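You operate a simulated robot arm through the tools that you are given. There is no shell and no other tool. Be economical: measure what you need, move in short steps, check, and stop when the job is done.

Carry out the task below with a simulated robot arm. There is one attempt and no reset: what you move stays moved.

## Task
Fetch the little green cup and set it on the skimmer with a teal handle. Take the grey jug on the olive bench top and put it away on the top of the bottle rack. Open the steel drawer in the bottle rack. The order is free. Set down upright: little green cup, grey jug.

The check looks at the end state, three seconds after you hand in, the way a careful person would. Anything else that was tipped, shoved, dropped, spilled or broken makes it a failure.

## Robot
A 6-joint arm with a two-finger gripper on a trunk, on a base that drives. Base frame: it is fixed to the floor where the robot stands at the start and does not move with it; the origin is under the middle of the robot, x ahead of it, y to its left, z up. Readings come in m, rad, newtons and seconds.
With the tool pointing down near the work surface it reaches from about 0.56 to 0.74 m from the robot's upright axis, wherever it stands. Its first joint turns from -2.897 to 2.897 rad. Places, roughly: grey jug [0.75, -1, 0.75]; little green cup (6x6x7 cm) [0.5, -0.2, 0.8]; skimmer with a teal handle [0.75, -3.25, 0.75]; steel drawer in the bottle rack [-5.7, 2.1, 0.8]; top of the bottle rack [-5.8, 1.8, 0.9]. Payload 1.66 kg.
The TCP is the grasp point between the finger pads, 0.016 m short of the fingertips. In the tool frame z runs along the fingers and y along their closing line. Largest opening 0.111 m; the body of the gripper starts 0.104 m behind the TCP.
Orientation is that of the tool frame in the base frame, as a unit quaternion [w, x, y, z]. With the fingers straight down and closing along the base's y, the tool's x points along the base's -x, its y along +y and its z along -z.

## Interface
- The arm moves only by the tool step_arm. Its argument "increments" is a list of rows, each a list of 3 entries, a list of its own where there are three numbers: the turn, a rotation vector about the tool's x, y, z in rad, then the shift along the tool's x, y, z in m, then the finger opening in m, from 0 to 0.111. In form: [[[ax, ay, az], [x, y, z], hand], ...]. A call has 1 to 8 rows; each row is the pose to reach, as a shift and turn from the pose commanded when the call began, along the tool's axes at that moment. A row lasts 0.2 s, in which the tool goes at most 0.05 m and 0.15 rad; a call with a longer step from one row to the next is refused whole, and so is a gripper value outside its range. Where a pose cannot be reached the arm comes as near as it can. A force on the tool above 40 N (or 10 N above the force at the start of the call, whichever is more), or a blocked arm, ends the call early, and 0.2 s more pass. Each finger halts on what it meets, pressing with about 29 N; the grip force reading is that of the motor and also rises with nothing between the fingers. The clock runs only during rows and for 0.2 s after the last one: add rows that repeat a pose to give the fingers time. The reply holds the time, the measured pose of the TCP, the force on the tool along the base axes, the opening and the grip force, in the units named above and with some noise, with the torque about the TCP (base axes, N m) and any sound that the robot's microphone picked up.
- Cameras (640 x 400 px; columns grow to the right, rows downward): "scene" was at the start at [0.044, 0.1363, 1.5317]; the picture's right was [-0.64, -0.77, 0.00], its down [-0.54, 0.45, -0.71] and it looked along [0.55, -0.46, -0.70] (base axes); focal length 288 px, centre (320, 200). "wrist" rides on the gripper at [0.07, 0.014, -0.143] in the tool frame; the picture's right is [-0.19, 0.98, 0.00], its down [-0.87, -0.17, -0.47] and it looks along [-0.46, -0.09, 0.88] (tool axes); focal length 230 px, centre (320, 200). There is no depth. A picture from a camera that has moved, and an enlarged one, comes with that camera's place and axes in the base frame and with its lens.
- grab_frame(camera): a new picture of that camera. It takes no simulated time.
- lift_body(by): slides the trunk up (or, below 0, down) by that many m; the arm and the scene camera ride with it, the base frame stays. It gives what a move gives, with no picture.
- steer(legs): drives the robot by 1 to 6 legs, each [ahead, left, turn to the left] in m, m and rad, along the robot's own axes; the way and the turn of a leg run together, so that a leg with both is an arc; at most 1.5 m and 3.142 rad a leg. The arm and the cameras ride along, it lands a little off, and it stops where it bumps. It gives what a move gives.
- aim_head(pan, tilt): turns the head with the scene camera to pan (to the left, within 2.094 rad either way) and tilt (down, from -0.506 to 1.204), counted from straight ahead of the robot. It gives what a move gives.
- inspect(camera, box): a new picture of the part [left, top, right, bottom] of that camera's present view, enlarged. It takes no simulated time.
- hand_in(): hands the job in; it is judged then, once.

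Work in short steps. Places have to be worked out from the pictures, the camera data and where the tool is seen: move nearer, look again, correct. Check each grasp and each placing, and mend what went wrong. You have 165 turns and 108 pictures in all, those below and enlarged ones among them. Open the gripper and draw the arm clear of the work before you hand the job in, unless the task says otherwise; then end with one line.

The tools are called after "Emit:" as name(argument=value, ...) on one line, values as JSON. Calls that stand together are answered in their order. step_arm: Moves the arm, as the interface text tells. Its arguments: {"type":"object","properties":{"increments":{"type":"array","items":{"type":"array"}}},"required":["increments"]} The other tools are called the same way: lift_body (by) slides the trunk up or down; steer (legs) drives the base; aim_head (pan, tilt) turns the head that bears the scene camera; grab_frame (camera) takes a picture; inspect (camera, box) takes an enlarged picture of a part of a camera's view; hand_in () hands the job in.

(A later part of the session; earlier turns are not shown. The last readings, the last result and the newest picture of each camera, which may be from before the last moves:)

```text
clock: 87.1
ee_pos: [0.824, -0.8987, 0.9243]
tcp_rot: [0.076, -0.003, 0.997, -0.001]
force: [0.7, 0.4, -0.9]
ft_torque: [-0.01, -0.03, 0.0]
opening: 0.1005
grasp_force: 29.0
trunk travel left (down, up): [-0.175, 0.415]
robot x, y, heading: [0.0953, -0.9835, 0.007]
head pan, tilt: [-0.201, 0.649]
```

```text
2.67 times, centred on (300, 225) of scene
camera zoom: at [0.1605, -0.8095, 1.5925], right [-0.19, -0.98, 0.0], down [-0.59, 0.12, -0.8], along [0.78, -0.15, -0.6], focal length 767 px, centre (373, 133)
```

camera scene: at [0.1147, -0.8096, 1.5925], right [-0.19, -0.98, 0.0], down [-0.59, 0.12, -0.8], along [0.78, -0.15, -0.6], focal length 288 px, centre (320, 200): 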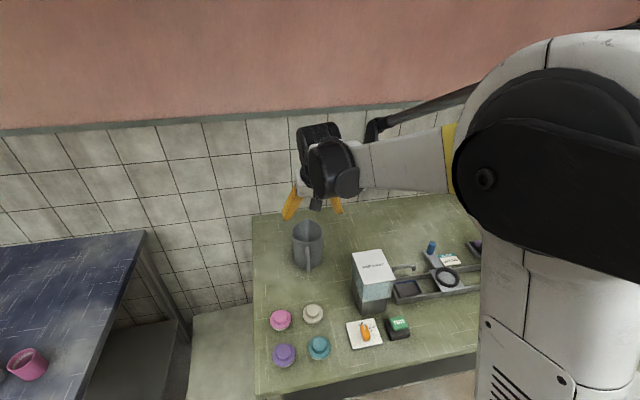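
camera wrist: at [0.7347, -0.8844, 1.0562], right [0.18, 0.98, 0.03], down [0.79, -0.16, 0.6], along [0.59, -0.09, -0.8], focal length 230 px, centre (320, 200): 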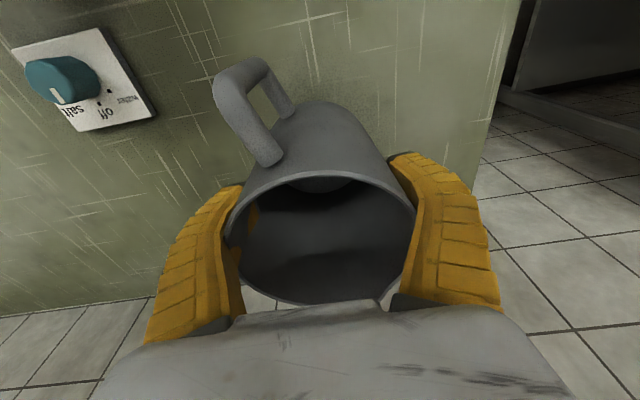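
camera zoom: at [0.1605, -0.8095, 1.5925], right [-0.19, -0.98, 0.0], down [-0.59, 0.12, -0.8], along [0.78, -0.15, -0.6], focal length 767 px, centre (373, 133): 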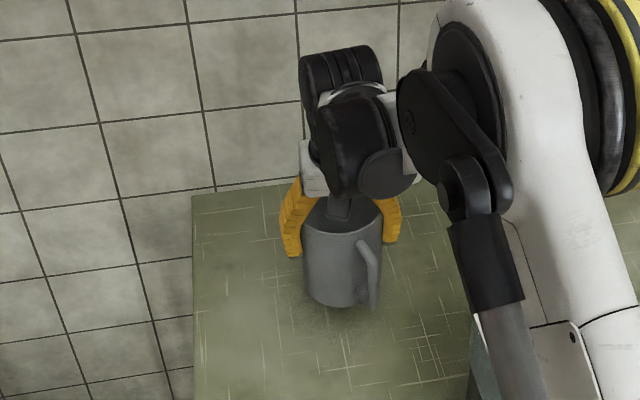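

Jug is held upright. Lift higher, raise trunk, back out, then look left/behind for the route.

Emit:
step_arm(increments=[[[0, 0, 0], [-0.003, 0, -0.03], 0.04], [[0, 0, 0], [-0.006, 0, -0.06], 0.04], [[0, 0, 0], [-0.01, 0, -0.09], 0.04], [[0, 0, 0], [-0.013, 0, -0.12], 0.04]])

Emit:
lift_body(by=0.15)

Emit:
steer(legs=[[-0.4, 0, 0]])

Emit:
aim_head(pan=2.05, tilt=0.35)

Emit:
grab_frame(camera="scene")

```text
clock: 88.1
ee_pos: [0.8199, -0.9007, 1.0454]
tcp_rot: [0.075, -0.003, 0.997, 0.0]
force: [0.6, 0.6, -0.8]
ft_torque: [0.02, -0.02, 0.0]
opening: 0.1005
grasp_force: 29.2
trunk travel left (down, up): [-0.175, 0.415]
robot x, y, heading: [0.0952, -0.9826, 0.006]
head pan, tilt: [-0.201, 0.649]
```

```text
clock: 89.9
ee_pos: [0.821, -0.899, 1.1949]
tcp_rot: [0.076, -0.004, 0.997, -0.001]
force: [-0.7, 0.4, -1.8]
ft_torque: [-0.01, -0.02, -0.02]
opening: 0.1003
grasp_force: 28.7
trunk travel left (down, up): [-0.325, 0.265]
robot x, y, heading: [0.096, -0.9798, 0.006]
head pan, tilt: [-0.201, 0.649]
```

```text
clock: 92.3
ee_pos: [0.4298, -0.9071, 1.1954]
tcp_rot: [0.076, 0.001, 0.997, -0.001]
force: [0.1, 0.3, -0.9]
ft_torque: [0.02, -0.06, -0.01]
opening: 0.1002
grasp_force: 29.0
trunk travel left (down, up): [-0.325, 0.265]
robot x, y, heading: [-0.2984, -0.9872, 0.001]
head pan, tilt: [-0.201, 0.649]
```

```text
clock: 94.4
ee_pos: [0.4316, -0.9071, 1.1959]
tcp_rot: [0.076, 0.002, 0.997, -0.001]
force: [-0.7, 0.2, -2.1]
ft_torque: [-0.01, -0.03, 0.01]
opening: 0.1
grasp_force: 28.5
trunk travel left (down, up): [-0.325, 0.265]
robot x, y, heading: [-0.2949, -0.9805, -0.003]
head pan, tilt: [2.051, 0.351]
```

```text
34 pictures are left
camera scene: at [-0.3567, -0.7108, 1.7695], right [0.89, 0.46, 0.0], down [0.16, -0.31, -0.94], along [-0.43, 0.83, -0.34], focal length 288 px, centre (320, 200)
```

scene: 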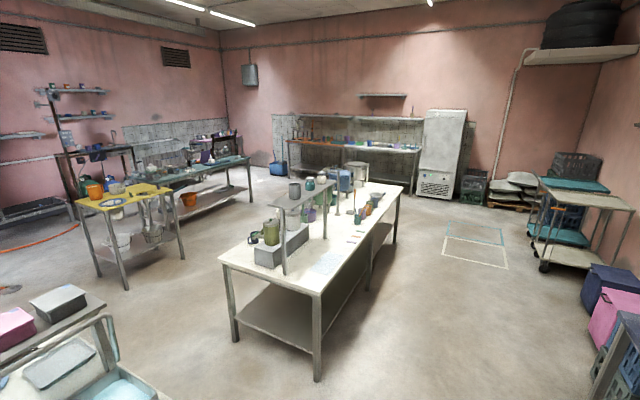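

Open room. The rack should be near column ~95, row ~150 – zoom there, and view the left/behind part.

Emit:
inspect(camera="scene", box=[0, 70, 260, 300])

```text
1.74 times, centred on (130, 185) of scene
camera zoom: at [-0.3567, -0.7108, 1.7695], right [0.89, 0.46, 0.0], down [0.16, -0.31, -0.94], along [-0.43, 0.83, -0.34], focal length 500 px, centre (650, 226)
```

zoom: 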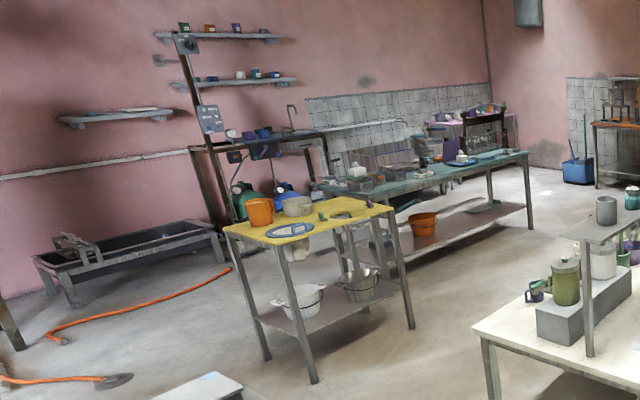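

The rack stands by the far wall near (-6, 1.9), behind a yellow table. There's a gap between the near table row and the white table around y≈0.15. I retract the jug, slide left, then turn around to face it.

Emit:
step_arm(increments=[[[0, 0, 0], [0.03, 0, 0], 0.04], [[0, 0, 0], [0.06, 0, 0], 0.04], [[0, 0, 0], [0.09, 0, 0.0], 0.04], [[0, 0, 0], [0.12, 0, 0.0], 0.04]])

Emit:
steer(legs=[[0, 1.1, 0], [0, 0, 1.57], [0, 0, 1.57]])

Emit:
aim_head(pan=0.0, tilt=0.55)

Emit:
grab_frame(camera="scene")

```text
clock: 95.4
ee_pos: [0.3072, -0.9053, 1.1779]
tcp_rot: [0.076, 0.001, 0.997, -0.002]
force: [-0.6, -0.5, -1.0]
ft_torque: [0.02, 0.01, -0.02]
opening: 0.1001
grasp_force: 29.0
trunk travel left (down, up): [-0.325, 0.265]
robot x, y, heading: [-0.293, -0.9811, 0.002]
head pan, tilt: [2.051, 0.351]
```

```text
clock: 108.6
ee_pos: [-0.8846, 0.0626, 1.1775]
tcp_rot: [-0.002, 0.997, -0.025, -0.076]
force: [0.2, -0.4, -1.1]
ft_torque: [-0.02, 0.01, -0.02]
opening: 0.0991
grasp_force: 29.0
trunk travel left (down, up): [-0.325, 0.265]
robot x, y, heading: [-0.2783, 0.1116, 3.088]
head pan, tilt: [2.051, 0.351]
```

```text
clock: 110.6
ee_pos: [-0.8833, 0.0616, 1.1788]
tcp_rot: [-0.002, 0.997, -0.026, -0.076]
force: [0.0, -0.3, -0.4]
ft_torque: [-0.01, 0.02, 0.02]
opening: 0.0994
grasp_force: 28.9
trunk travel left (down, up): [-0.325, 0.265]
robot x, y, heading: [-0.2796, 0.1153, 3.09]
head pan, tilt: [0.0, 0.55]
```

```text
32 pictures are left
camera scene: at [-0.354, -0.0772, 1.7513], right [0.05, 1.0, 0.0], down [0.52, -0.03, -0.85], along [-0.85, 0.04, -0.52], focal length 288 px, centre (320, 200)
```

scene: 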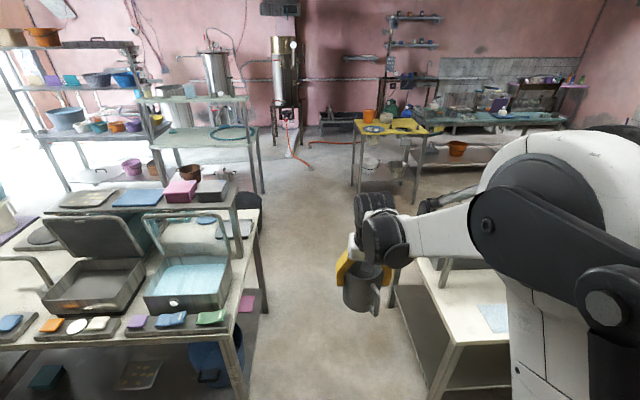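

Corridor is y∈(-0.49, 0.51), about 1 m wide. I go in along y≈0 to x≈-2.2 and look again.

Emit:
steer(legs=[[0.45, 0.13, 0.05], [0.9, 0, 0], [0.6, 0, 0]])

Emit:
aim_head(pan=-0.15, tilt=0.5)

Emit:
grab_frame(camera="scene")

```text
clock: 120.6
ee_pos: [-2.7989, -0.0877, 1.1783]
tcp_rot: [-0.001, 0.997, 0.0, -0.075]
force: [-0.7, 0.4, -1.1]
ft_torque: [0.0, -0.02, 0.0]
opening: 0.0991
grasp_force: 29.0
trunk travel left (down, up): [-0.325, 0.265]
robot x, y, heading: [-2.1932, -0.0066, -3.139]
head pan, tilt: [0.0, 0.55]
```

```text
clock: 121.3
ee_pos: [-2.7983, -0.0865, 1.1779]
tcp_rot: [0.0, 0.997, 0.001, -0.076]
force: [0.1, 0.4, -0.8]
ft_torque: [-0.01, -0.01, -0.01]
opening: 0.099
grasp_force: 29.1
trunk travel left (down, up): [-0.325, 0.265]
robot x, y, heading: [-2.1939, -0.0057, -3.141]
head pan, tilt: [-0.15, 0.499]
```

```text
31 pictures are left
camera scene: at [-2.2622, -0.1855, 1.7558], right [0.15, 0.99, 0.0], down [0.47, -0.07, -0.88], along [-0.87, 0.13, -0.48], focal length 288 px, centre (320, 200)
```

scene: 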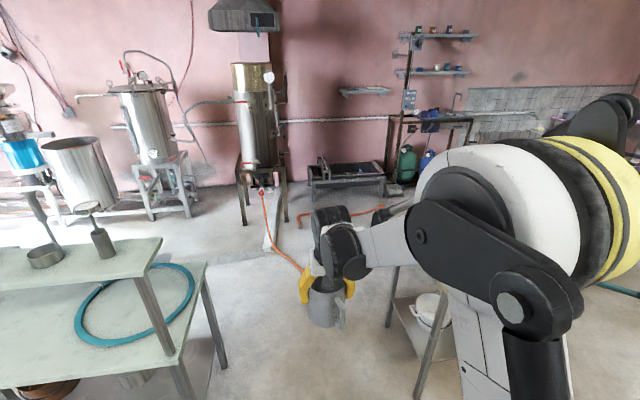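

The south entry past yellow table and the drain hose is too tight. I'll go around north: turn to +y in the aisle x≈-2.4, drive to y≈1.9 and look.

Emit:
steer(legs=[[0.2, 0, 0], [0, 0, -1.571], [1.0, 0, 0], [0.9, 0, 0]])

Emit:
aim_head(pan=0.7, tilt=0.45)

Emit:
grab_frame(camera="scene")

```text
clock: 136.1
ee_pos: [-2.4316, 2.5448, 1.1786]
tcp_rot: [0.053, -0.703, 0.708, 0.053]
force: [0.1, 0.5, -1.7]
ft_torque: [-0.01, 0.03, 0.0]
opening: 0.0986
grasp_force: 29.2
trunk travel left (down, up): [-0.325, 0.265]
robot x, y, heading: [-2.3543, 1.9387, 1.56]
head pan, tilt: [-0.15, 0.499]
```

```text
clock: 137.3
ee_pos: [-2.432, 2.5445, 1.1778]
tcp_rot: [0.055, -0.703, 0.707, 0.053]
force: [-0.2, -0.5, -0.9]
ft_torque: [0.03, 0.0, 0.01]
opening: 0.0988
grasp_force: 28.9
trunk travel left (down, up): [-0.325, 0.265]
robot x, y, heading: [-2.3567, 1.9399, 1.562]
head pan, tilt: [0.7, 0.45]
```

```text
30 pictures are left
camera scene: at [-2.6046, 1.9905, 1.7603], right [0.77, 0.64, 0.0], down [0.28, -0.34, -0.9], along [-0.57, 0.69, -0.44], focal length 288 px, centre (320, 200)
```

scene: 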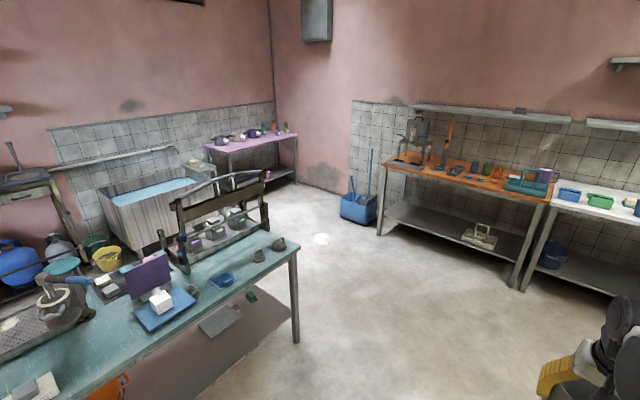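

Now I see the rack with its drawer at far left and a tub further right. Zooming on the left part.

Emit:
aim_head(pan=1.15, tilt=0.5)

Emit:
grab_frame(camera="scene")

```text
clock: 138.2
ee_pos: [-2.4313, 2.5445, 1.1779]
tcp_rot: [0.054, -0.703, 0.707, 0.053]
force: [0.2, -0.7, -0.8]
ft_torque: [0.01, -0.01, 0.01]
opening: 0.0989
grasp_force: 29.7
trunk travel left (down, up): [-0.325, 0.265]
robot x, y, heading: [-2.3593, 1.9379, 1.566]
head pan, tilt: [1.15, 0.499]
```

```text
29 pictures are left
camera scene: at [-2.6288, 1.9575, 1.7559], right [0.42, 0.91, 0.0], down [0.44, -0.2, -0.88], along [-0.8, 0.37, -0.48], focal length 288 px, centre (320, 200)
```

scene: 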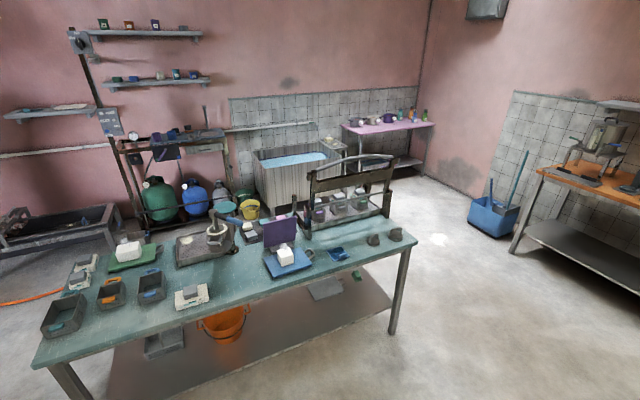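

Emit:
inspect(camera="scene", box=[90, 90, 270, 240])

```text
2.67 times, centred on (180, 165) of scene
camera zoom: at [-2.6288, 1.9575, 1.7559], right [0.42, 0.91, 0.0], down [0.44, -0.2, -0.88], along [-0.8, 0.37, -0.48], focal length 767 px, centre (693, 293)
```

zoom: 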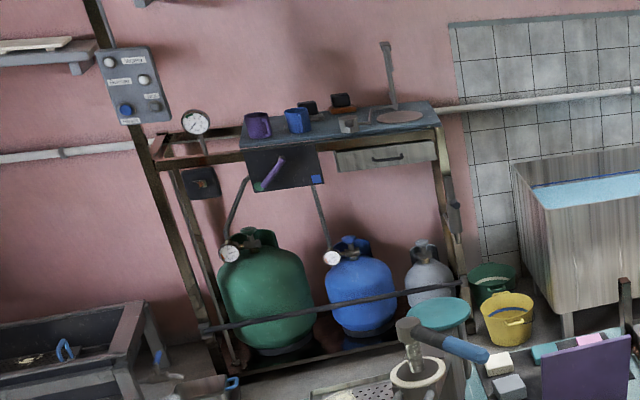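

Rack deck spans roughly y 1.6–2.3 at x≈-5.67…-5.95, z≈0.9, drawer at its right. A stool seems to stand in the aisle. Going round north: to y≈3.45, turn to -x, ahead to x≈-4.3, look.

Emit:
steer(legs=[[1.5, 0, 0], [0, 0, 1.575], [1.0, 0, 0], [0.95, 0, 0]])

Emit:
aim_head(pan=0.85, tilt=0.7)

Emit:
grab_frame(camera="scene")

```text
clock: 158.8
ee_pos: [-4.8476, 3.5354, 1.1771]
tcp_rot: [-0.004, 0.997, -0.026, -0.075]
force: [-0.3, -0.5, -1.2]
ft_torque: [-0.02, -0.03, 0.0]
opening: 0.0984
grasp_force: 29.2
trunk travel left (down, up): [-0.325, 0.265]
robot x, y, heading: [-4.2413, 3.5838, 3.088]
head pan, tilt: [1.15, 0.499]
```

```text
clock: 159.6
ee_pos: [-4.8481, 3.5351, 1.1795]
tcp_rot: [-0.002, 0.997, -0.026, -0.076]
force: [0.3, -0.5, -1.5]
ft_torque: [0.01, -0.03, 0.0]
opening: 0.0982
grasp_force: 28.9
trunk travel left (down, up): [-0.325, 0.265]
robot x, y, heading: [-4.2392, 3.5812, 3.092]
head pan, tilt: [0.85, 0.7]
```

```text
27 pictures are left
camera scene: at [-4.2882, 3.3312, 1.7382], right [-0.72, 0.7, 0.0], down [0.45, 0.46, -0.77], along [-0.53, -0.55, -0.64], focal length 288 px, centre (320, 200)
```

scene: 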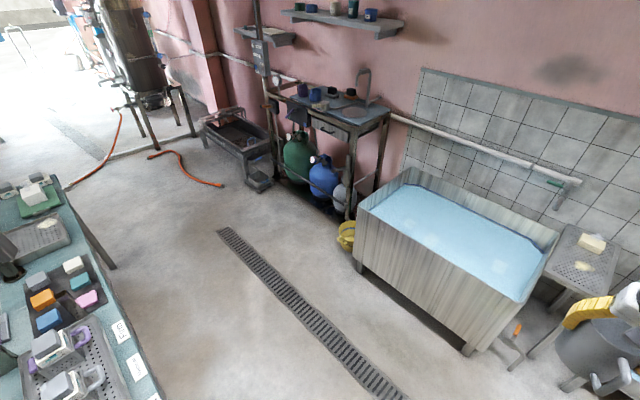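

No stool – the aisle is clear (only a flush grate). Drive: ahead 0.5, then strafe left to y≈1.75, facing the rack.

Emit:
steer(legs=[[0.48, 0, 0.05], [0, 1.0, 0], [0, 0.8, 0]])

Emit:
aim_head(pan=-0.1, tilt=0.6)

Emit:
grab_frame(camera="scene")

```text
clock: 171.3
ee_pos: [-5.2951, 1.6801, 1.1773]
tcp_rot: [-0.001, 0.997, 0.01, -0.076]
force: [-0.9, -0.2, -0.6]
ft_torque: [0.04, -0.01, -0.02]
opening: 0.0979
grasp_force: 29.0
trunk travel left (down, up): [-0.325, 0.265]
robot x, y, heading: [-4.6925, 1.7679, -3.123]
head pan, tilt: [0.85, 0.7]
```

```text
clock: 172.5
ee_pos: [-5.2964, 1.6801, 1.1787]
tcp_rot: [0.0, 0.997, 0.01, -0.076]
force: [-0.4, -0.1, -1.8]
ft_torque: [0.01, 0.03, -0.01]
opening: 0.0981
grasp_force: 28.8
trunk travel left (down, up): [-0.325, 0.265]
robot x, y, heading: [-4.6947, 1.7684, -3.122]
head pan, tilt: [-0.099, 0.6]
```

```text
26 pictures are left
camera scene: at [-4.7562, 1.5876, 1.7468], right [0.08, 1.0, 0.0], down [0.56, -0.04, -0.82], along [-0.82, 0.06, -0.57], focal length 288 px, centre (320, 200)
```

scene: 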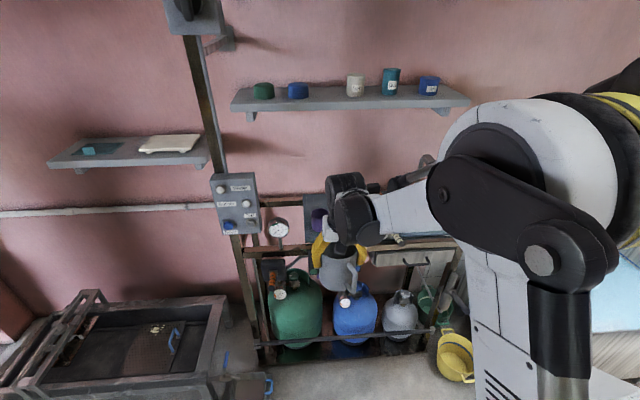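

The arm blocks the deck view. I shift the jug to the robot's left (base -y) by 0.25 to see the deck.

Emit:
step_arm(increments=[[[0, 0, 0], [0, 0.05, 0], 0.04], [[0, 0, 0], [0, 0.1, 0], 0.04], [[0, 0, 0], [0, 0.15, 0], 0.04], [[0, 0, 0], [0.02, 0.19, 0], 0.04], [[0, 0, 0], [0.04, 0.22, 0], 0.04], [[0, 0, 0], [0.04, 0.25, 0], 0.04]])

Emit:
inspect(camera="scene", box=[200, 160, 480, 320])

```text
clock: 173.9
ee_pos: [-5.2524, 1.4315, 1.1695]
tcp_rot: [0.0, 0.997, 0.01, -0.077]
force: [-0.2, -1.0, -1.4]
ft_torque: [0.0, 0.02, -0.01]
opening: 0.0985
grasp_force: 28.9
trunk travel left (down, up): [-0.325, 0.265]
robot x, y, heading: [-4.6937, 1.7705, -3.122]
head pan, tilt: [-0.099, 0.6]
```

```text
2.29 times, centred on (340, 240) of scene
camera zoom: at [-4.7566, 1.5865, 1.7466], right [0.08, 1.0, 0.0], down [0.56, -0.04, -0.82], along [-0.82, 0.07, -0.57], focal length 657 px, centre (274, 109)
```

zoom: 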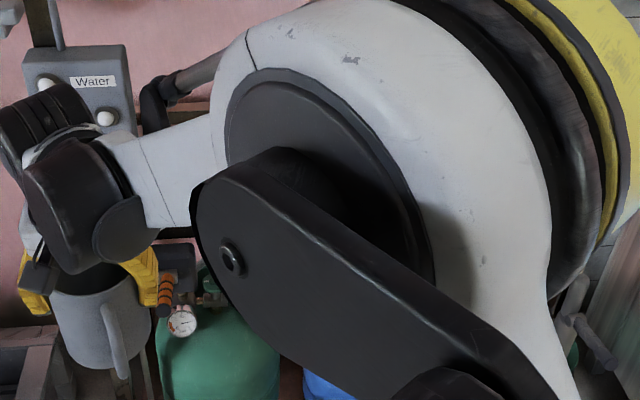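

Wrong side. Restore the arm and strafe the robot right instead, so the deck lies left of the arm in view.

Emit:
step_arm(increments=[[[0, 0, 0], [0, -0.05, 0], 0.04], [[0, 0, 0], [0, -0.1, 0], 0.04], [[0, 0, 0], [0, -0.15, 0], 0.04], [[0, 0, 0], [0, -0.2, 0], 0.04], [[0, 0, 0], [-0.02, -0.25, 0], 0.04], [[0, 0, 0], [-0.03, -0.3, 0], 0.04], [[0, 0, 0], [-0.03, -0.35, 0], 0.04]])

Emit:
steer(legs=[[0, -0.35, -0.02]])

Emit:
aim_head(pan=0.15, tilt=0.65)

Emit:
inspect(camera="scene", box=[160, 100, 440, 275])

```text
refused: row 5 steps farther than a row can; nothing moved
```

```text
clock: 176.2
ee_pos: [-5.2623, 1.7962, 1.1695]
tcp_rot: [0.0, 0.997, 0.0, -0.075]
force: [1.1, -1.0, -2.0]
ft_torque: [-0.03, -0.03, 0.01]
opening: 0.0985
grasp_force: 29.3
trunk travel left (down, up): [-0.325, 0.265]
robot x, y, heading: [-4.6967, 2.1194, 3.139]
head pan, tilt: [-0.099, 0.6]
```

```text
clock: 176.9
ee_pos: [-5.2636, 1.7959, 1.1693]
tcp_rot: [-0.001, 0.997, 0.0, -0.076]
force: [1.1, 0.2, -1.3]
ft_torque: [0.0, -0.02, 0.01]
opening: 0.0983
grasp_force: 29.1
trunk travel left (down, up): [-0.325, 0.265]
robot x, y, heading: [-4.6936, 2.1204, 3.144]
head pan, tilt: [0.15, 0.649]
```

```text
2.29 times, centred on (300, 188) of scene
camera zoom: at [-4.7613, 1.919, 1.7425], right [-0.15, 0.99, 0.0], down [0.6, 0.09, -0.8], along [-0.79, -0.12, -0.6], focal length 657 px, centre (366, 229)
```

zoom: 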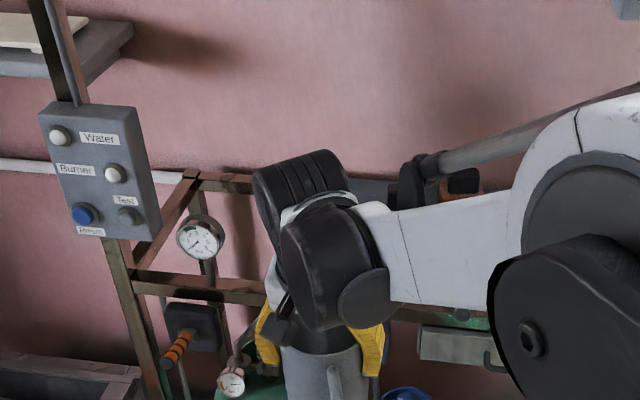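

Arm wasn't moved (refused). Now moving it back to the right in smaller rows, then viewing.

Emit:
step_arm(increments=[[[0, 0, 0], [0, -0.045, 0], 0.04], [[0, 0, 0], [0, -0.09, 0], 0.04], [[0, 0, 0], [0, -0.135, 0], 0.04], [[0, 0, 0], [0, -0.18, 0], 0.04], [[0, 0, 0], [0, -0.225, 0], 0.04], [[0, 0, 0], [0, -0.27, 0], 0.04], [[0, 0, 0], [0, -0.315, 0], 0.04], [[0, 0, 0], [0, -0.36, 0], 0.04]])

Emit:
inspect(camera="scene", box=[160, 100, 440, 275])

```text
clock: 178.7
ee_pos: [-5.2625, 2.1561, 1.1703]
tcp_rot: [0.001, 0.997, 0.0, -0.076]
force: [0.2, -0.4, -0.6]
ft_torque: [-0.04, -0.02, 0.02]
opening: 0.0984
grasp_force: 28.9
trunk travel left (down, up): [-0.325, 0.265]
robot x, y, heading: [-4.6969, 2.1245, 3.139]
head pan, tilt: [0.15, 0.649]
```

```text
2.29 times, centred on (300, 188) of scene
camera zoom: at [-4.7609, 1.9203, 1.7427], right [-0.15, 0.99, 0.0], down [0.6, 0.09, -0.8], along [-0.79, -0.12, -0.6], focal length 657 px, centre (366, 229)
```

zoom: 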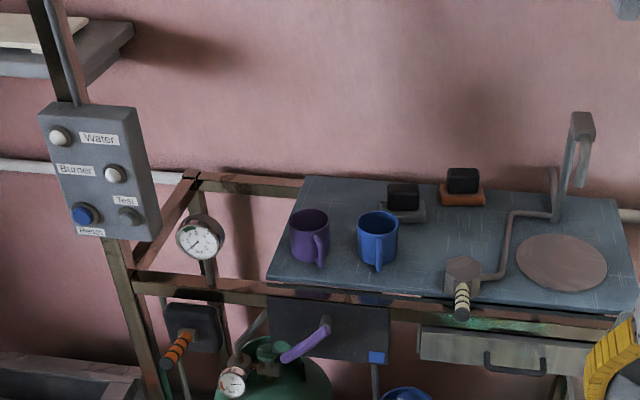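

Clear view of the deck (z≈0.93): mugs, cubes, valve, pipe, plate. Free spot for the jug: centre ≈(-5.80, 1.935), between blue mug and pipe, with ≥3 cm around. Drive to about (-5.12, 1.92).

Emit:
steer(legs=[[0.15, 0.2, 0], [0.27, 0, 0]])

Emit:
aim_head(pan=0.0, tilt=0.8)

Emit:
grab_frame(camera="scene")

```text
clock: 182.1
ee_pos: [-5.6777, 1.9588, 1.1692]
tcp_rot: [-0.001, 0.997, -0.002, -0.075]
force: [-1.3, 0.6, -1.1]
ft_torque: [-0.01, -0.03, -0.03]
opening: 0.0983
grasp_force: 29.6
trunk travel left (down, up): [-0.325, 0.265]
robot x, y, heading: [-5.1124, 1.9238, 3.131]
head pan, tilt: [0.15, 0.649]
```

```text
clock: 182.8
ee_pos: [-5.6775, 1.9583, 1.1699]
tcp_rot: [0.0, 0.997, -0.004, -0.076]
force: [-0.7, 0.0, -1.4]
ft_torque: [0.01, -0.01, -0.02]
opening: 0.0979
grasp_force: 29.1
trunk travel left (down, up): [-0.325, 0.265]
robot x, y, heading: [-5.1105, 1.9225, 3.139]
head pan, tilt: [0.0, 0.799]
```

```text
22 pictures are left
camera scene: at [-5.171, 1.7335, 1.7299], right [0.01, 1.0, 0.0], down [0.72, 0.0, -0.7], along [-0.7, 0.0, -0.72], focal length 288 px, centre (320, 200)
```

scene: 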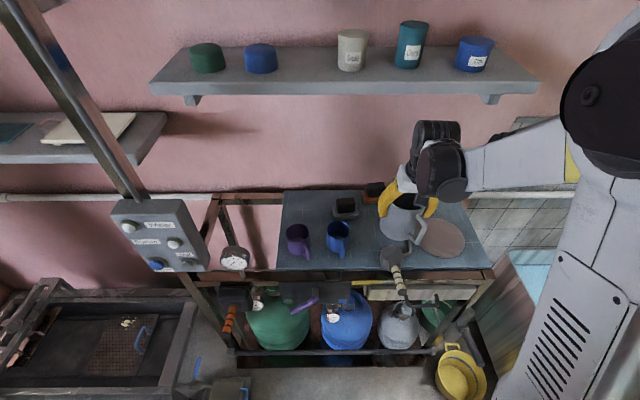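

Geometry confirmed; shelf front is at x≈-5.76, z≈1.44, so I lower first to TCP 1.11, then move in over the spot.

Emit:
step_arm(increments=[[[0, 0, 0], [0.004, 0.01, 0.03], 0.04], [[0, 0, 0], [0.009, 0.023, 0.059], 0.04], [[0, 0, 0], [-0.03, 0.023, 0.066], 0.04], [[0, 0, 0], [-0.07, 0.023, 0.072], 0.04], [[0, 0, 0], [-0.112, 0.023, 0.0776], 0.04], [[0, 0, 0], [-0.112, 0.023, 0.0776], 0.04]])

Emit:
inspect(camera="scene", box=[260, 110, 500, 290])

Emit:
grab_frame(camera="wrist")

```text
clock: 184.2
ee_pos: [-5.7955, 1.9352, 1.1058]
tcp_rot: [-0.002, 0.997, -0.002, -0.076]
force: [-0.1, -0.6, -1.4]
ft_torque: [0.02, 0.04, 0.0]
opening: 0.0982
grasp_force: 29.0
trunk travel left (down, up): [-0.325, 0.265]
robot x, y, heading: [-5.1134, 1.9227, 3.133]
head pan, tilt: [0.0, 0.799]
```

```text
2.22 times, centred on (380, 200) of scene
camera zoom: at [-5.1702, 1.7335, 1.73], right [0.01, 1.0, 0.0], down [0.72, 0.0, -0.7], along [-0.7, 0.0, -0.72], focal length 639 px, centre (187, 200)
```

zoom: 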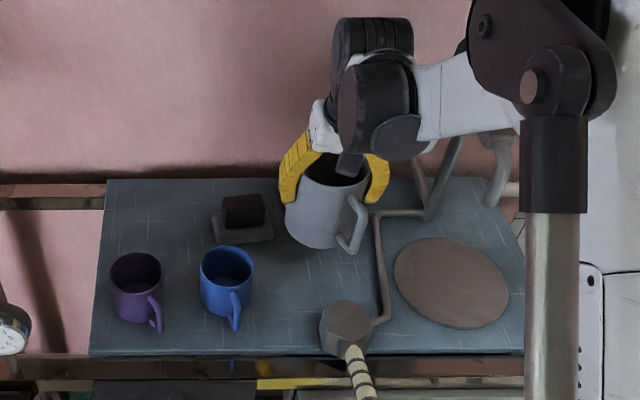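

```text
20 pictures are left
camera wrist: at [-5.7046, 1.922, 1.2376], right [-0.19, -0.98, 0.03], down [-0.78, 0.17, 0.6], along [-0.59, 0.09, -0.8], focal length 230 px, centre (320, 200)
```

wrist: 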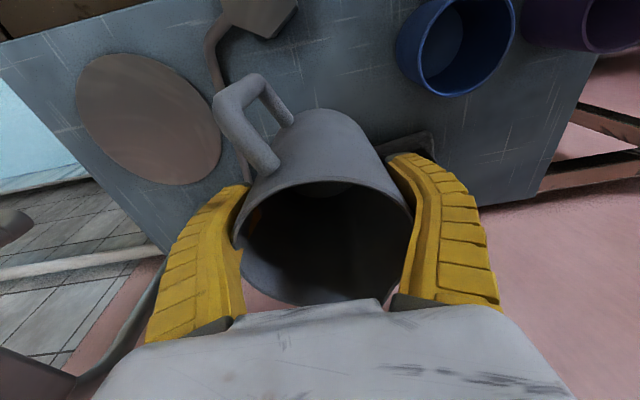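

The spot fits; shifting ~1 cm further back to keep the handle off the valve. Descending to just above the deck.

Emit:
step_arm(increments=[[[0, 0, 0], [-0.0119, 0, 0.0018], 0.04], [[0, 0, 0], [-0.0089, 0, 0.0216], 0.04], [[0, 0, 0], [-0.0059, 0, 0.0414], 0.04], [[0, 0, 0], [-0.003, 0, 0.061], 0.04], [[0, 0, 0], [-0.0007, 0, 0.076], 0.04]])

Emit:
inspect(camera="scene", box=[310, 160, 450, 280])

```text
clock: 185.3
ee_pos: [-5.81, 1.9359, 1.0352]
tcp_rot: [-0.001, 0.997, -0.002, -0.076]
force: [0.5, 0.5, -1.2]
ft_torque: [-0.01, -0.01, 0.02]
opening: 0.0984
grasp_force: 28.8
trunk travel left (down, up): [-0.325, 0.265]
robot x, y, heading: [-5.1107, 1.922, 3.138]
head pan, tilt: [0.0, 0.799]
```

```text
3.33 times, centred on (380, 220) of scene
camera zoom: at [-5.1716, 1.7336, 1.7299], right [0.01, 1.0, 0.0], down [0.72, 0.0, -0.7], along [-0.7, 0.0, -0.72], focal length 959 px, centre (120, 133)
```

zoom: 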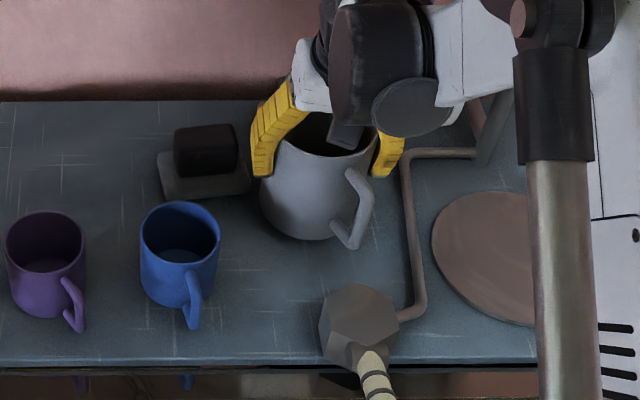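

Clearances good. Lower in 5 mm rows to contact.

Emit:
step_arm(increments=[[[0, 0, 0], [0.0007, 0, 0.005], 0.04], [[0, 0, 0], [0.0015, 0, 0.01], 0.04], [[0, 0, 0], [0.0022, 0, 0.015], 0.04], [[0, 0, 0], [0.003, 0, 0.02], 0.04], [[0, 0, 0], [0.0036, 0, 0.024], 0.04], [[0, 0, 0], [0.0042, 0, 0.028], 0.04], [[0, 0, 0], [0.0048, 0, 0.032], 0.04]])

Emit:
inspect(camera="scene", box=[310, 160, 450, 280])

```text
clock: 186.9
ee_pos: [-5.8096, 1.9356, 1.0054]
tcp_rot: [0.0, 0.997, -0.002, -0.077]
force: [1.2, -1.1, 21.9]
ft_torque: [0.07, -0.56, -0.04]
opening: 0.1005
grasp_force: 28.8
trunk travel left (down, up): [-0.325, 0.265]
robot x, y, heading: [-5.109, 1.9231, 3.137]
head pan, tilt: [0.0, 0.799]
stopped in row 7: the force on the tool passed its limit at 41 N (the readings are from after the stop); the commanded pose is now the measured one
```

```text
3.33 times, centred on (380, 220) of scene
camera zoom: at [-5.1686, 1.7333, 1.7299], right [0.01, 1.0, 0.0], down [0.72, 0.0, -0.7], along [-0.7, 0.0, -0.72], focal length 959 px, centre (120, 133)
```

zoom: 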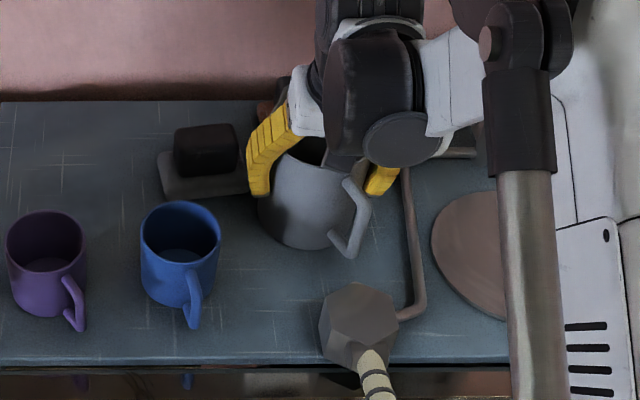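

Jug seated on the deck (contact 41 N → relaxed). Opening fully and waiting, then small raise.

Emit:
step_arm(increments=[[[0, 0, 0], [-0.0002, 0, -0.0015], 0.102], [[0, 0, 0], [-0.0002, 0, -0.0015], 0.106], [[0, 0, 0], [-0.0002, 0, -0.0015], 0.111], [[0, 0, 0], [-0.0002, 0, -0.0015], 0.111], [[0, 0, 0], [-0.0008, 0, -0.006], 0.111], [[0, 0, 0], [-0.0015, 0, -0.01], 0.111], [[0, 0, 0], [-0.0015, 0, -0.01], 0.111]])

Emit:
grab_frame(camera="wrist")

Emit:
inspect(camera="scene", box=[310, 160, 450, 280])

```text
clock: 188.6
ee_pos: [-5.8097, 1.9371, 1.0136]
tcp_rot: [0.0, 0.997, -0.002, -0.075]
force: [-0.3, 0.6, -0.3]
ft_torque: [-0.08, -0.03, 0.0]
opening: 0.1135
grasp_force: 7.5
trunk travel left (down, up): [-0.325, 0.265]
robot x, y, heading: [-5.1072, 1.9218, 3.134]
head pan, tilt: [0.0, 0.799]
```

```text
17 pictures are left
camera wrist: at [-5.7195, 1.9239, 1.1449], right [-0.19, -0.98, 0.03], down [-0.78, 0.17, 0.6], along [-0.59, 0.09, -0.8], focal length 230 px, centre (320, 200)
```

wrist: 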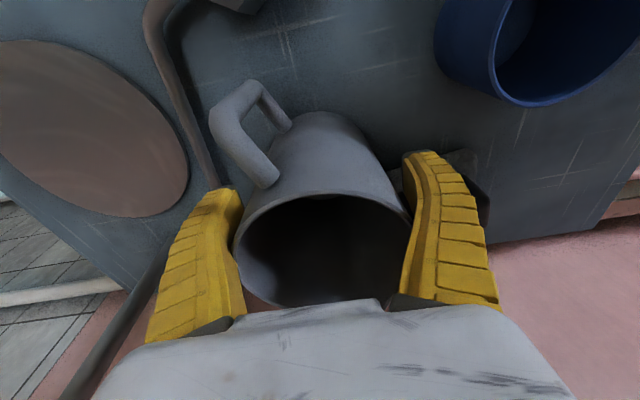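

```text
3.33 times, centred on (380, 220) of scene
camera zoom: at [-5.171, 1.7336, 1.7299], right [0.01, 1.0, 0.0], down [0.72, 0.0, -0.7], along [-0.7, 0.0, -0.72], focal length 959 px, centre (120, 133)
```

zoom: 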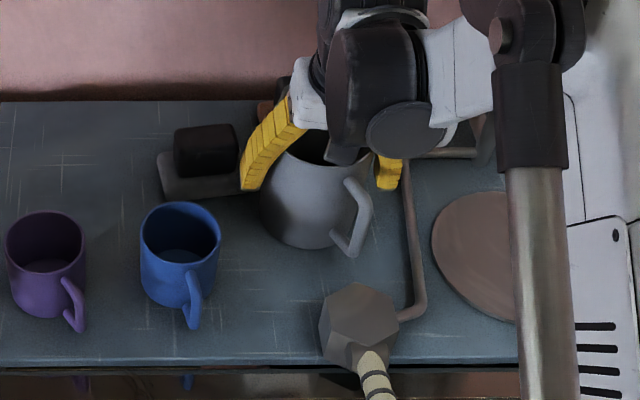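

Jug stays on the deck; right finger still touches the rim. Shift 3 mm to that side and continue up slowly.

Emit:
step_arm(increments=[[[0, 0, 0], [0, 0.003, 0], 0.111], [[0, 0, 0], [-0.0012, 0.003, -0.008], 0.111], [[0, 0, 0], [-0.0025, 0.003, -0.016], 0.111], [[0, 0, 0], [-0.0035, 0.003, -0.024], 0.111], [[0, 0, 0], [-0.0035, 0.003, -0.024], 0.111]])

Emit:
grab_frame(camera="wrist")

```text
clock: 189.8
ee_pos: [-5.8103, 1.9333, 1.0376]
tcp_rot: [0.0, 0.997, -0.003, -0.077]
force: [0.1, 1.1, -0.2]
ft_torque: [-0.03, -0.01, -0.01]
opening: 0.1111
grasp_force: 0.0
trunk travel left (down, up): [-0.325, 0.265]
robot x, y, heading: [-5.1129, 1.9246, 3.134]
head pan, tilt: [0.0, 0.799]
```

```text
15 pictures are left
camera wrist: at [-5.7192, 1.9205, 1.1689], right [-0.19, -0.98, 0.03], down [-0.78, 0.17, 0.6], along [-0.59, 0.09, -0.8], focal length 230 px, centre (320, 200)
```

wrist: 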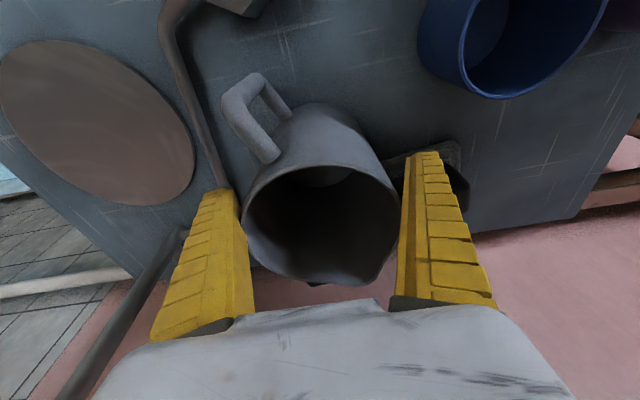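

Free now. Raise to TCP ≈1.125, then back out toward the robot.

Emit:
step_arm(increments=[[[0, 0, 0], [-0.0045, 0, -0.03], 0.111], [[0, 0, 0], [-0.009, 0, -0.06], 0.111], [[0, 0, 0], [-0.013, 0, -0.086], 0.111], [[0, 0, 0], [0.025, 0, -0.092], 0.111], [[0, 0, 0], [0.065, 0, -0.098], 0.111], [[0, 0, 0], [0.105, 0, -0.104], 0.111], [[0, 0, 0], [0.145, 0, -0.11], 0.111]])

Emit:
grab_frame(camera="scene")

```text
clock: 191.3
ee_pos: [-5.6521, 1.9314, 1.123]
tcp_rot: [0.0, 0.997, -0.003, -0.077]
force: [0.2, 0.1, 0.5]
ft_torque: [-0.06, 0.04, -0.03]
opening: 0.1105
grasp_force: 0.2
trunk travel left (down, up): [-0.325, 0.265]
robot x, y, heading: [-5.1129, 1.9268, 3.137]
head pan, tilt: [0.0, 0.799]
```

```text
14 pictures are left
camera scene: at [-5.1696, 1.7334, 1.73], right [0.01, 1.0, 0.0], down [0.72, 0.0, -0.7], along [-0.7, 0.0, -0.72], focal length 288 px, centre (320, 200)
```

scene: 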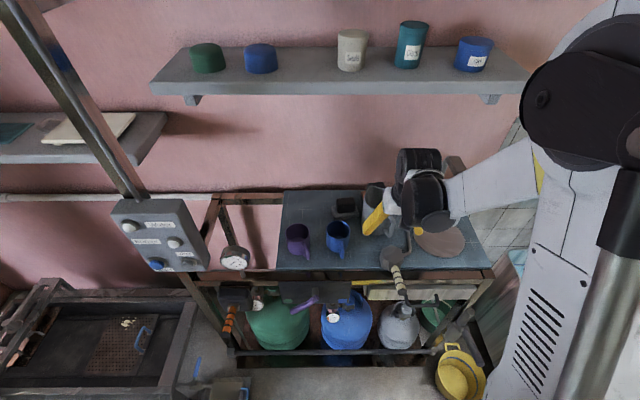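

Jug stands upright on the deck. Now the drawer: back off, lower the trunk, and look at the handle.

Emit:
steer(legs=[[-0.4, 0, 0]])

Emit:
lift_body(by=-0.2)

Emit:
aim_head(pan=-0.1, tilt=0.6)

Emit:
inspect(camera="scene", box=[260, 110, 500, 260])

```text
clock: 193.9
ee_pos: [-5.2387, 1.9315, 1.1232]
tcp_rot: [-0.001, 0.997, -0.007, -0.076]
force: [0.8, 0.2, -1.1]
ft_torque: [0.02, 0.05, -0.02]
opening: 0.111
grasp_force: 0.0
trunk travel left (down, up): [-0.325, 0.265]
robot x, y, heading: [-4.6968, 1.9186, 3.131]
head pan, tilt: [0.0, 0.799]
```

```text
clock: 196.1
ee_pos: [-5.2395, 1.9302, 0.9229]
tcp_rot: [-0.001, 0.997, -0.007, -0.076]
force: [-0.1, 0.0, 0.0]
ft_torque: [0.0, 0.0, 0.03]
opening: 0.1108
grasp_force: 0.0
trunk travel left (down, up): [-0.125, 0.465]
robot x, y, heading: [-4.6944, 1.9189, 3.128]
head pan, tilt: [0.0, 0.799]
```

```text
clock: 196.8
ee_pos: [-5.2398, 1.931, 0.923]
tcp_rot: [-0.001, 0.997, -0.007, -0.075]
force: [-0.6, -0.2, -0.4]
ft_torque: [0.01, 0.01, 0.01]
opening: 0.1109
grasp_force: 0.1
trunk travel left (down, up): [-0.125, 0.465]
robot x, y, heading: [-4.697, 1.9187, 3.132]
head pan, tilt: [-0.099, 0.6]
```

```text
2.67 times, centred on (380, 185) of scene
camera zoom: at [-4.7661, 1.7385, 1.5467], right [0.11, 0.99, 0.0], down [0.56, -0.06, -0.82], along [-0.82, 0.09, -0.57], focal length 767 px, centre (160, 240)
```

zoom: 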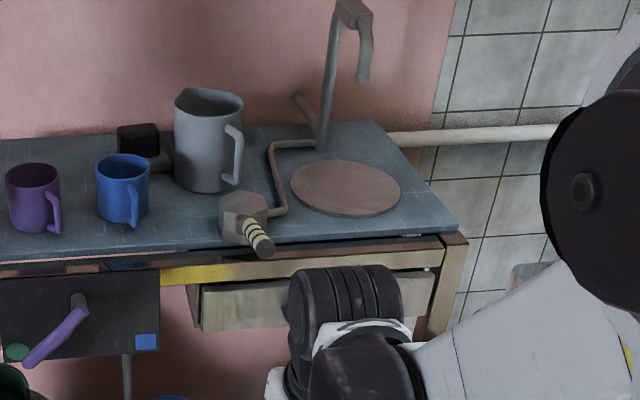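

Jug looks good. Strafe right 0.28 so the camera faces the drawer, and pitch the tool toward horizontal (first part) while extending.

Emit:
steer(legs=[[0, -0.28, 0.01]])

Emit:
step_arm(increments=[[[0, -0.14, 0], [-0.02, 0, 0.003], 0.08], [[0, -0.28, 0], [-0.04, 0, 0.006], 0.08], [[0, -0.42, 0], [-0.06, 0, 0.009], 0.08], [[0, -0.56, 0], [-0.08, 0, 0.012], 0.08], [[0, -0.7, 0], [-0.1, 0, 0.015], 0.08], [[0, -0.84, 0], [-0.12, 0, 0.018], 0.08], [[0, -0.98, 0], [-0.14, 0, 0.021], 0.08], [[0, -1.12, 0], [-0.16, 0, 0.024], 0.08]])

Emit:
inspect(camera="scene", box=[200, 130, 440, 280])

```text
clock: 198.8
ee_pos: [-5.2361, 2.2078, 0.9233]
tcp_rot: [0.0, 0.997, -0.002, -0.075]
force: [-0.7, -0.4, 0.5]
ft_torque: [-0.01, 0.03, 0.0]
opening: 0.1109
grasp_force: 0.0
trunk travel left (down, up): [-0.125, 0.465]
robot x, y, heading: [-4.6956, 2.2043, 3.142]
head pan, tilt: [-0.099, 0.6]
```

```text
clock: 200.6
ee_pos: [-5.4341, 2.2068, 0.9507]
tcp_rot: [-0.002, 0.805, -0.002, -0.593]
force: [0.7, -0.3, -0.8]
ft_torque: [0.01, -0.01, 0.0]
opening: 0.0813
grasp_force: 0.9
out of reach, approached as far as the arm can: row 6, 7, 8
trunk travel left (down, up): [-0.125, 0.465]
robot x, y, heading: [-4.6909, 2.1997, 3.138]
head pan, tilt: [-0.099, 0.6]
```

```text
2.67 times, centred on (320, 205) of scene
camera zoom: at [-4.7621, 2.0194, 1.5467], right [0.1, 0.99, 0.0], down [0.56, -0.06, -0.82], along [-0.82, 0.09, -0.57], focal length 767 px, centre (320, 187)
```

zoom: 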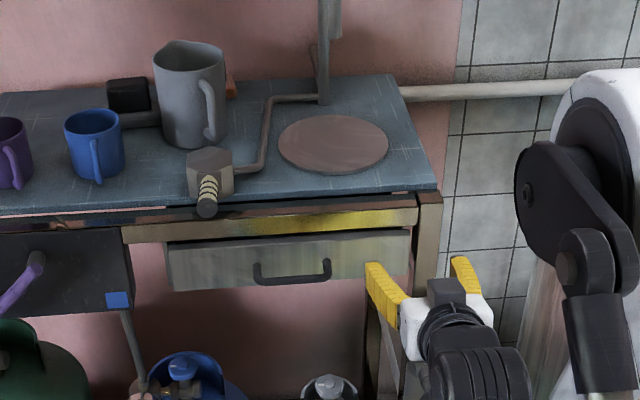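

Handle bar is clearly visible: centre ≈(-5.605, 2.069, 0.805). Tool is pitched 1.27 rad, good enough. Now roll 90° for vertical closing while shifting to y≈2.07 and lowering.

Emit:
step_arm(increments=[[[0, 0, 0.15], [0.01, 0.017, 0.003], 0.07], [[0, 0, 0.3], [0.02, 0.034, 0.006], 0.07], [[0, 0, 0.45], [0.03, 0.051, 0.009], 0.07], [[0, 0, 0.6], [0.04, 0.068, 0.012], 0.07], [[0, 0, 0.75], [0.05, 0.085, 0.015], 0.07], [[0, 0, 0.9], [0.06, 0.102, 0.018], 0.07], [[0, 0, 1.05], [0.07, 0.12, 0.021], 0.07], [[0, 0, 1.2], [0.08, 0.138, 0.024], 0.07]])

Emit:
step_arm(increments=[[[0, 0, 0.15], [0, 0, 0], 0.07], [[0, 0, 0.3], [0, 0, 0], 0.07], [[0, 0, 0.37], [0, 0, 0], 0.07], [[0, 0, 0.37], [0, 0, 0], 0.07]])

```text
clock: 202.4
ee_pos: [-5.4587, 2.0613, 0.8825]
tcp_rot: [0.334, 0.662, -0.457, -0.491]
force: [-0.3, -0.6, 0.5]
ft_torque: [0.0, 0.01, 0.0]
opening: 0.0719
grasp_force: 1.5
out of reach, approached as far as the arm can: row 1, 2, 3, 4, 5, 6, 7, 8
trunk travel left (down, up): [-0.125, 0.465]
robot x, y, heading: [-4.6923, 2.2031, 3.137]
head pan, tilt: [-0.099, 0.6]
```

```text
clock: 203.4
ee_pos: [-5.4591, 2.0621, 0.8833]
tcp_rot: [-0.419, -0.567, 0.57, 0.421]
force: [-0.4, -0.2, -0.5]
ft_torque: [-0.02, -0.03, 0.0]
opening: 0.0718
grasp_force: 1.2
trunk travel left (down, up): [-0.125, 0.465]
robot x, y, heading: [-4.6936, 2.1983, 3.141]
head pan, tilt: [-0.099, 0.6]
```

Orientation is right: tool forward and 17° down, closing vertical. Move to a pre-approach 9 cm in front of the bar and check.

Emit:
step_arm(increments=[[[0, 0, 0], [-0.003, -0.016, 0.025], 0.07], [[0, 0, 0], [-0.007, -0.032, 0.05], 0.07], [[0, 0, 0], [-0.007, -0.032, 0.0725], 0.07], [[0, 0, 0], [-0.007, -0.032, 0.0725], 0.07]])

Emit:
inspect(camera="scene", box=[230, 180, 390, 280])

Emit:
grab_frame(camera="wrist")

```text
clock: 204.4
ee_pos: [-5.5177, 2.0702, 0.8308]
tcp_rot: [-0.418, -0.568, 0.57, 0.421]
force: [0.7, 0.6, 0.1]
ft_torque: [-0.01, -0.02, -0.02]
opening: 0.0717
grasp_force: 0.5
trunk travel left (down, up): [-0.125, 0.465]
robot x, y, heading: [-4.6935, 2.2002, 3.134]
head pan, tilt: [-0.099, 0.6]
```

```text
4.00 times, centred on (310, 230) of scene
camera zoom: at [-4.7616, 2.0194, 1.5468], right [0.1, 0.99, 0.0], down [0.56, -0.06, -0.83], along [-0.82, 0.09, -0.56], focal length 1150 px, centre (360, 80)
```

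zoom: 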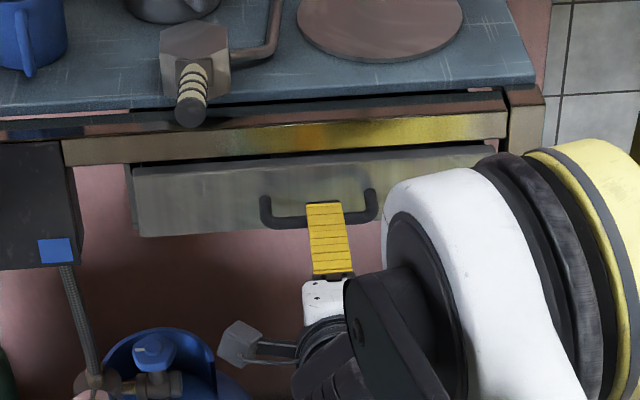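

```text
10 pictures are left
camera wrist: at [-5.3844, 2.0005, 0.8865], right [-0.29, 0.19, 0.94], down [0.5, 0.86, -0.02], along [-0.81, 0.47, -0.34], focal length 230 px, centre (320, 200)
```

wrist: 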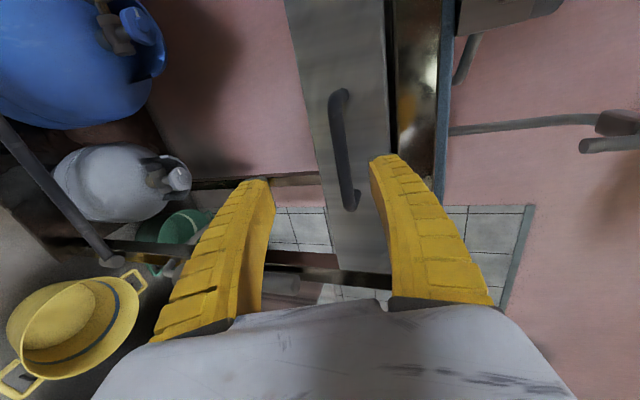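

Intersection of both views gives the bar at (-5.56, 2.066, 0.843). Shift up 22 mm in tool y, then forward 35 mm to straddle it.

Emit:
step_arm(increments=[[[0, 0, 0], [0, 0.012, 0], 0.07], [[0, 0, 0], [0, 0.023, 0], 0.07], [[0, 0, 0], [0, 0.023, 0.015], 0.07], [[0, 0, 0], [0, 0.023, 0.028], 0.07], [[0, 0, 0], [0, 0.023, 0.036], 0.07]])

Emit:
grab_frame(camera="wrist")

```text
clock: 205.6
ee_pos: [-5.5595, 2.0721, 0.8419]
tcp_rot: [-0.418, -0.568, 0.569, 0.422]
force: [0.3, 0.1, 1.2]
ft_torque: [0.03, 0.01, -0.01]
opening: 0.0714
grasp_force: 0.8
trunk travel left (down, up): [-0.125, 0.465]
robot x, y, heading: [-4.6915, 2.2033, 3.135]
head pan, tilt: [-0.099, 0.6]
```

```text
9 pictures are left
camera wrist: at [-5.4265, 2.0025, 0.8978], right [-0.29, 0.19, 0.94], down [0.5, 0.86, -0.02], along [-0.81, 0.47, -0.34], focal length 230 px, centre (320, 200)
```

wrist: 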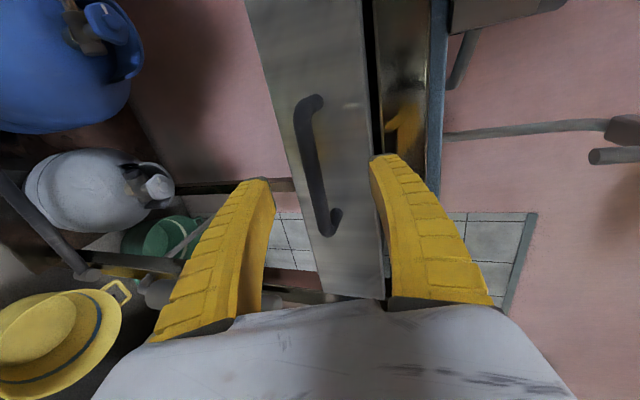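

The bar is between the fingers at about TCP depth. Closing.

Emit:
step_arm(increments=[[[0, 0, 0], [0, 0, 0], 0.055], [[0, 0, 0], [0, 0, 0], 0.035], [[0, 0, 0], [0, 0, 0], 0.01], [[0, 0, 0], [0, 0, 0], 0.0], [[0, 0, 0], [0, 0, 0], 0.0], [[0, 0, 0], [0, 0, 0], 0.0]])

Emit:
grab_frame(camera="wrist")

```text
clock: 207.0
ee_pos: [-5.5591, 2.0713, 0.8429]
tcp_rot: [-0.42, -0.568, 0.569, 0.422]
force: [24.0, 0.4, -9.4]
ft_torque: [-0.06, -0.19, 0.08]
opening: 0.0012
grasp_force: 28.1
trunk travel left (down, up): [-0.125, 0.465]
robot x, y, heading: [-4.6941, 2.2027, 3.138]
head pan, tilt: [-0.099, 0.6]
```

```text
8 pictures are left
camera wrist: at [-5.4256, 2.002, 0.8986], right [-0.29, 0.19, 0.94], down [0.5, 0.86, -0.02], along [-0.81, 0.47, -0.34], focal length 230 px, centre (320, 200)
```

wrist: 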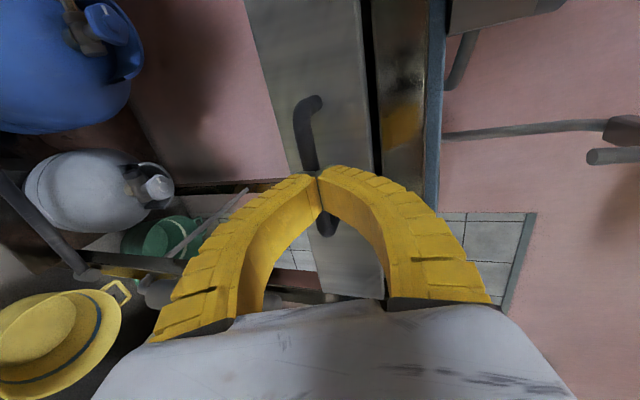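

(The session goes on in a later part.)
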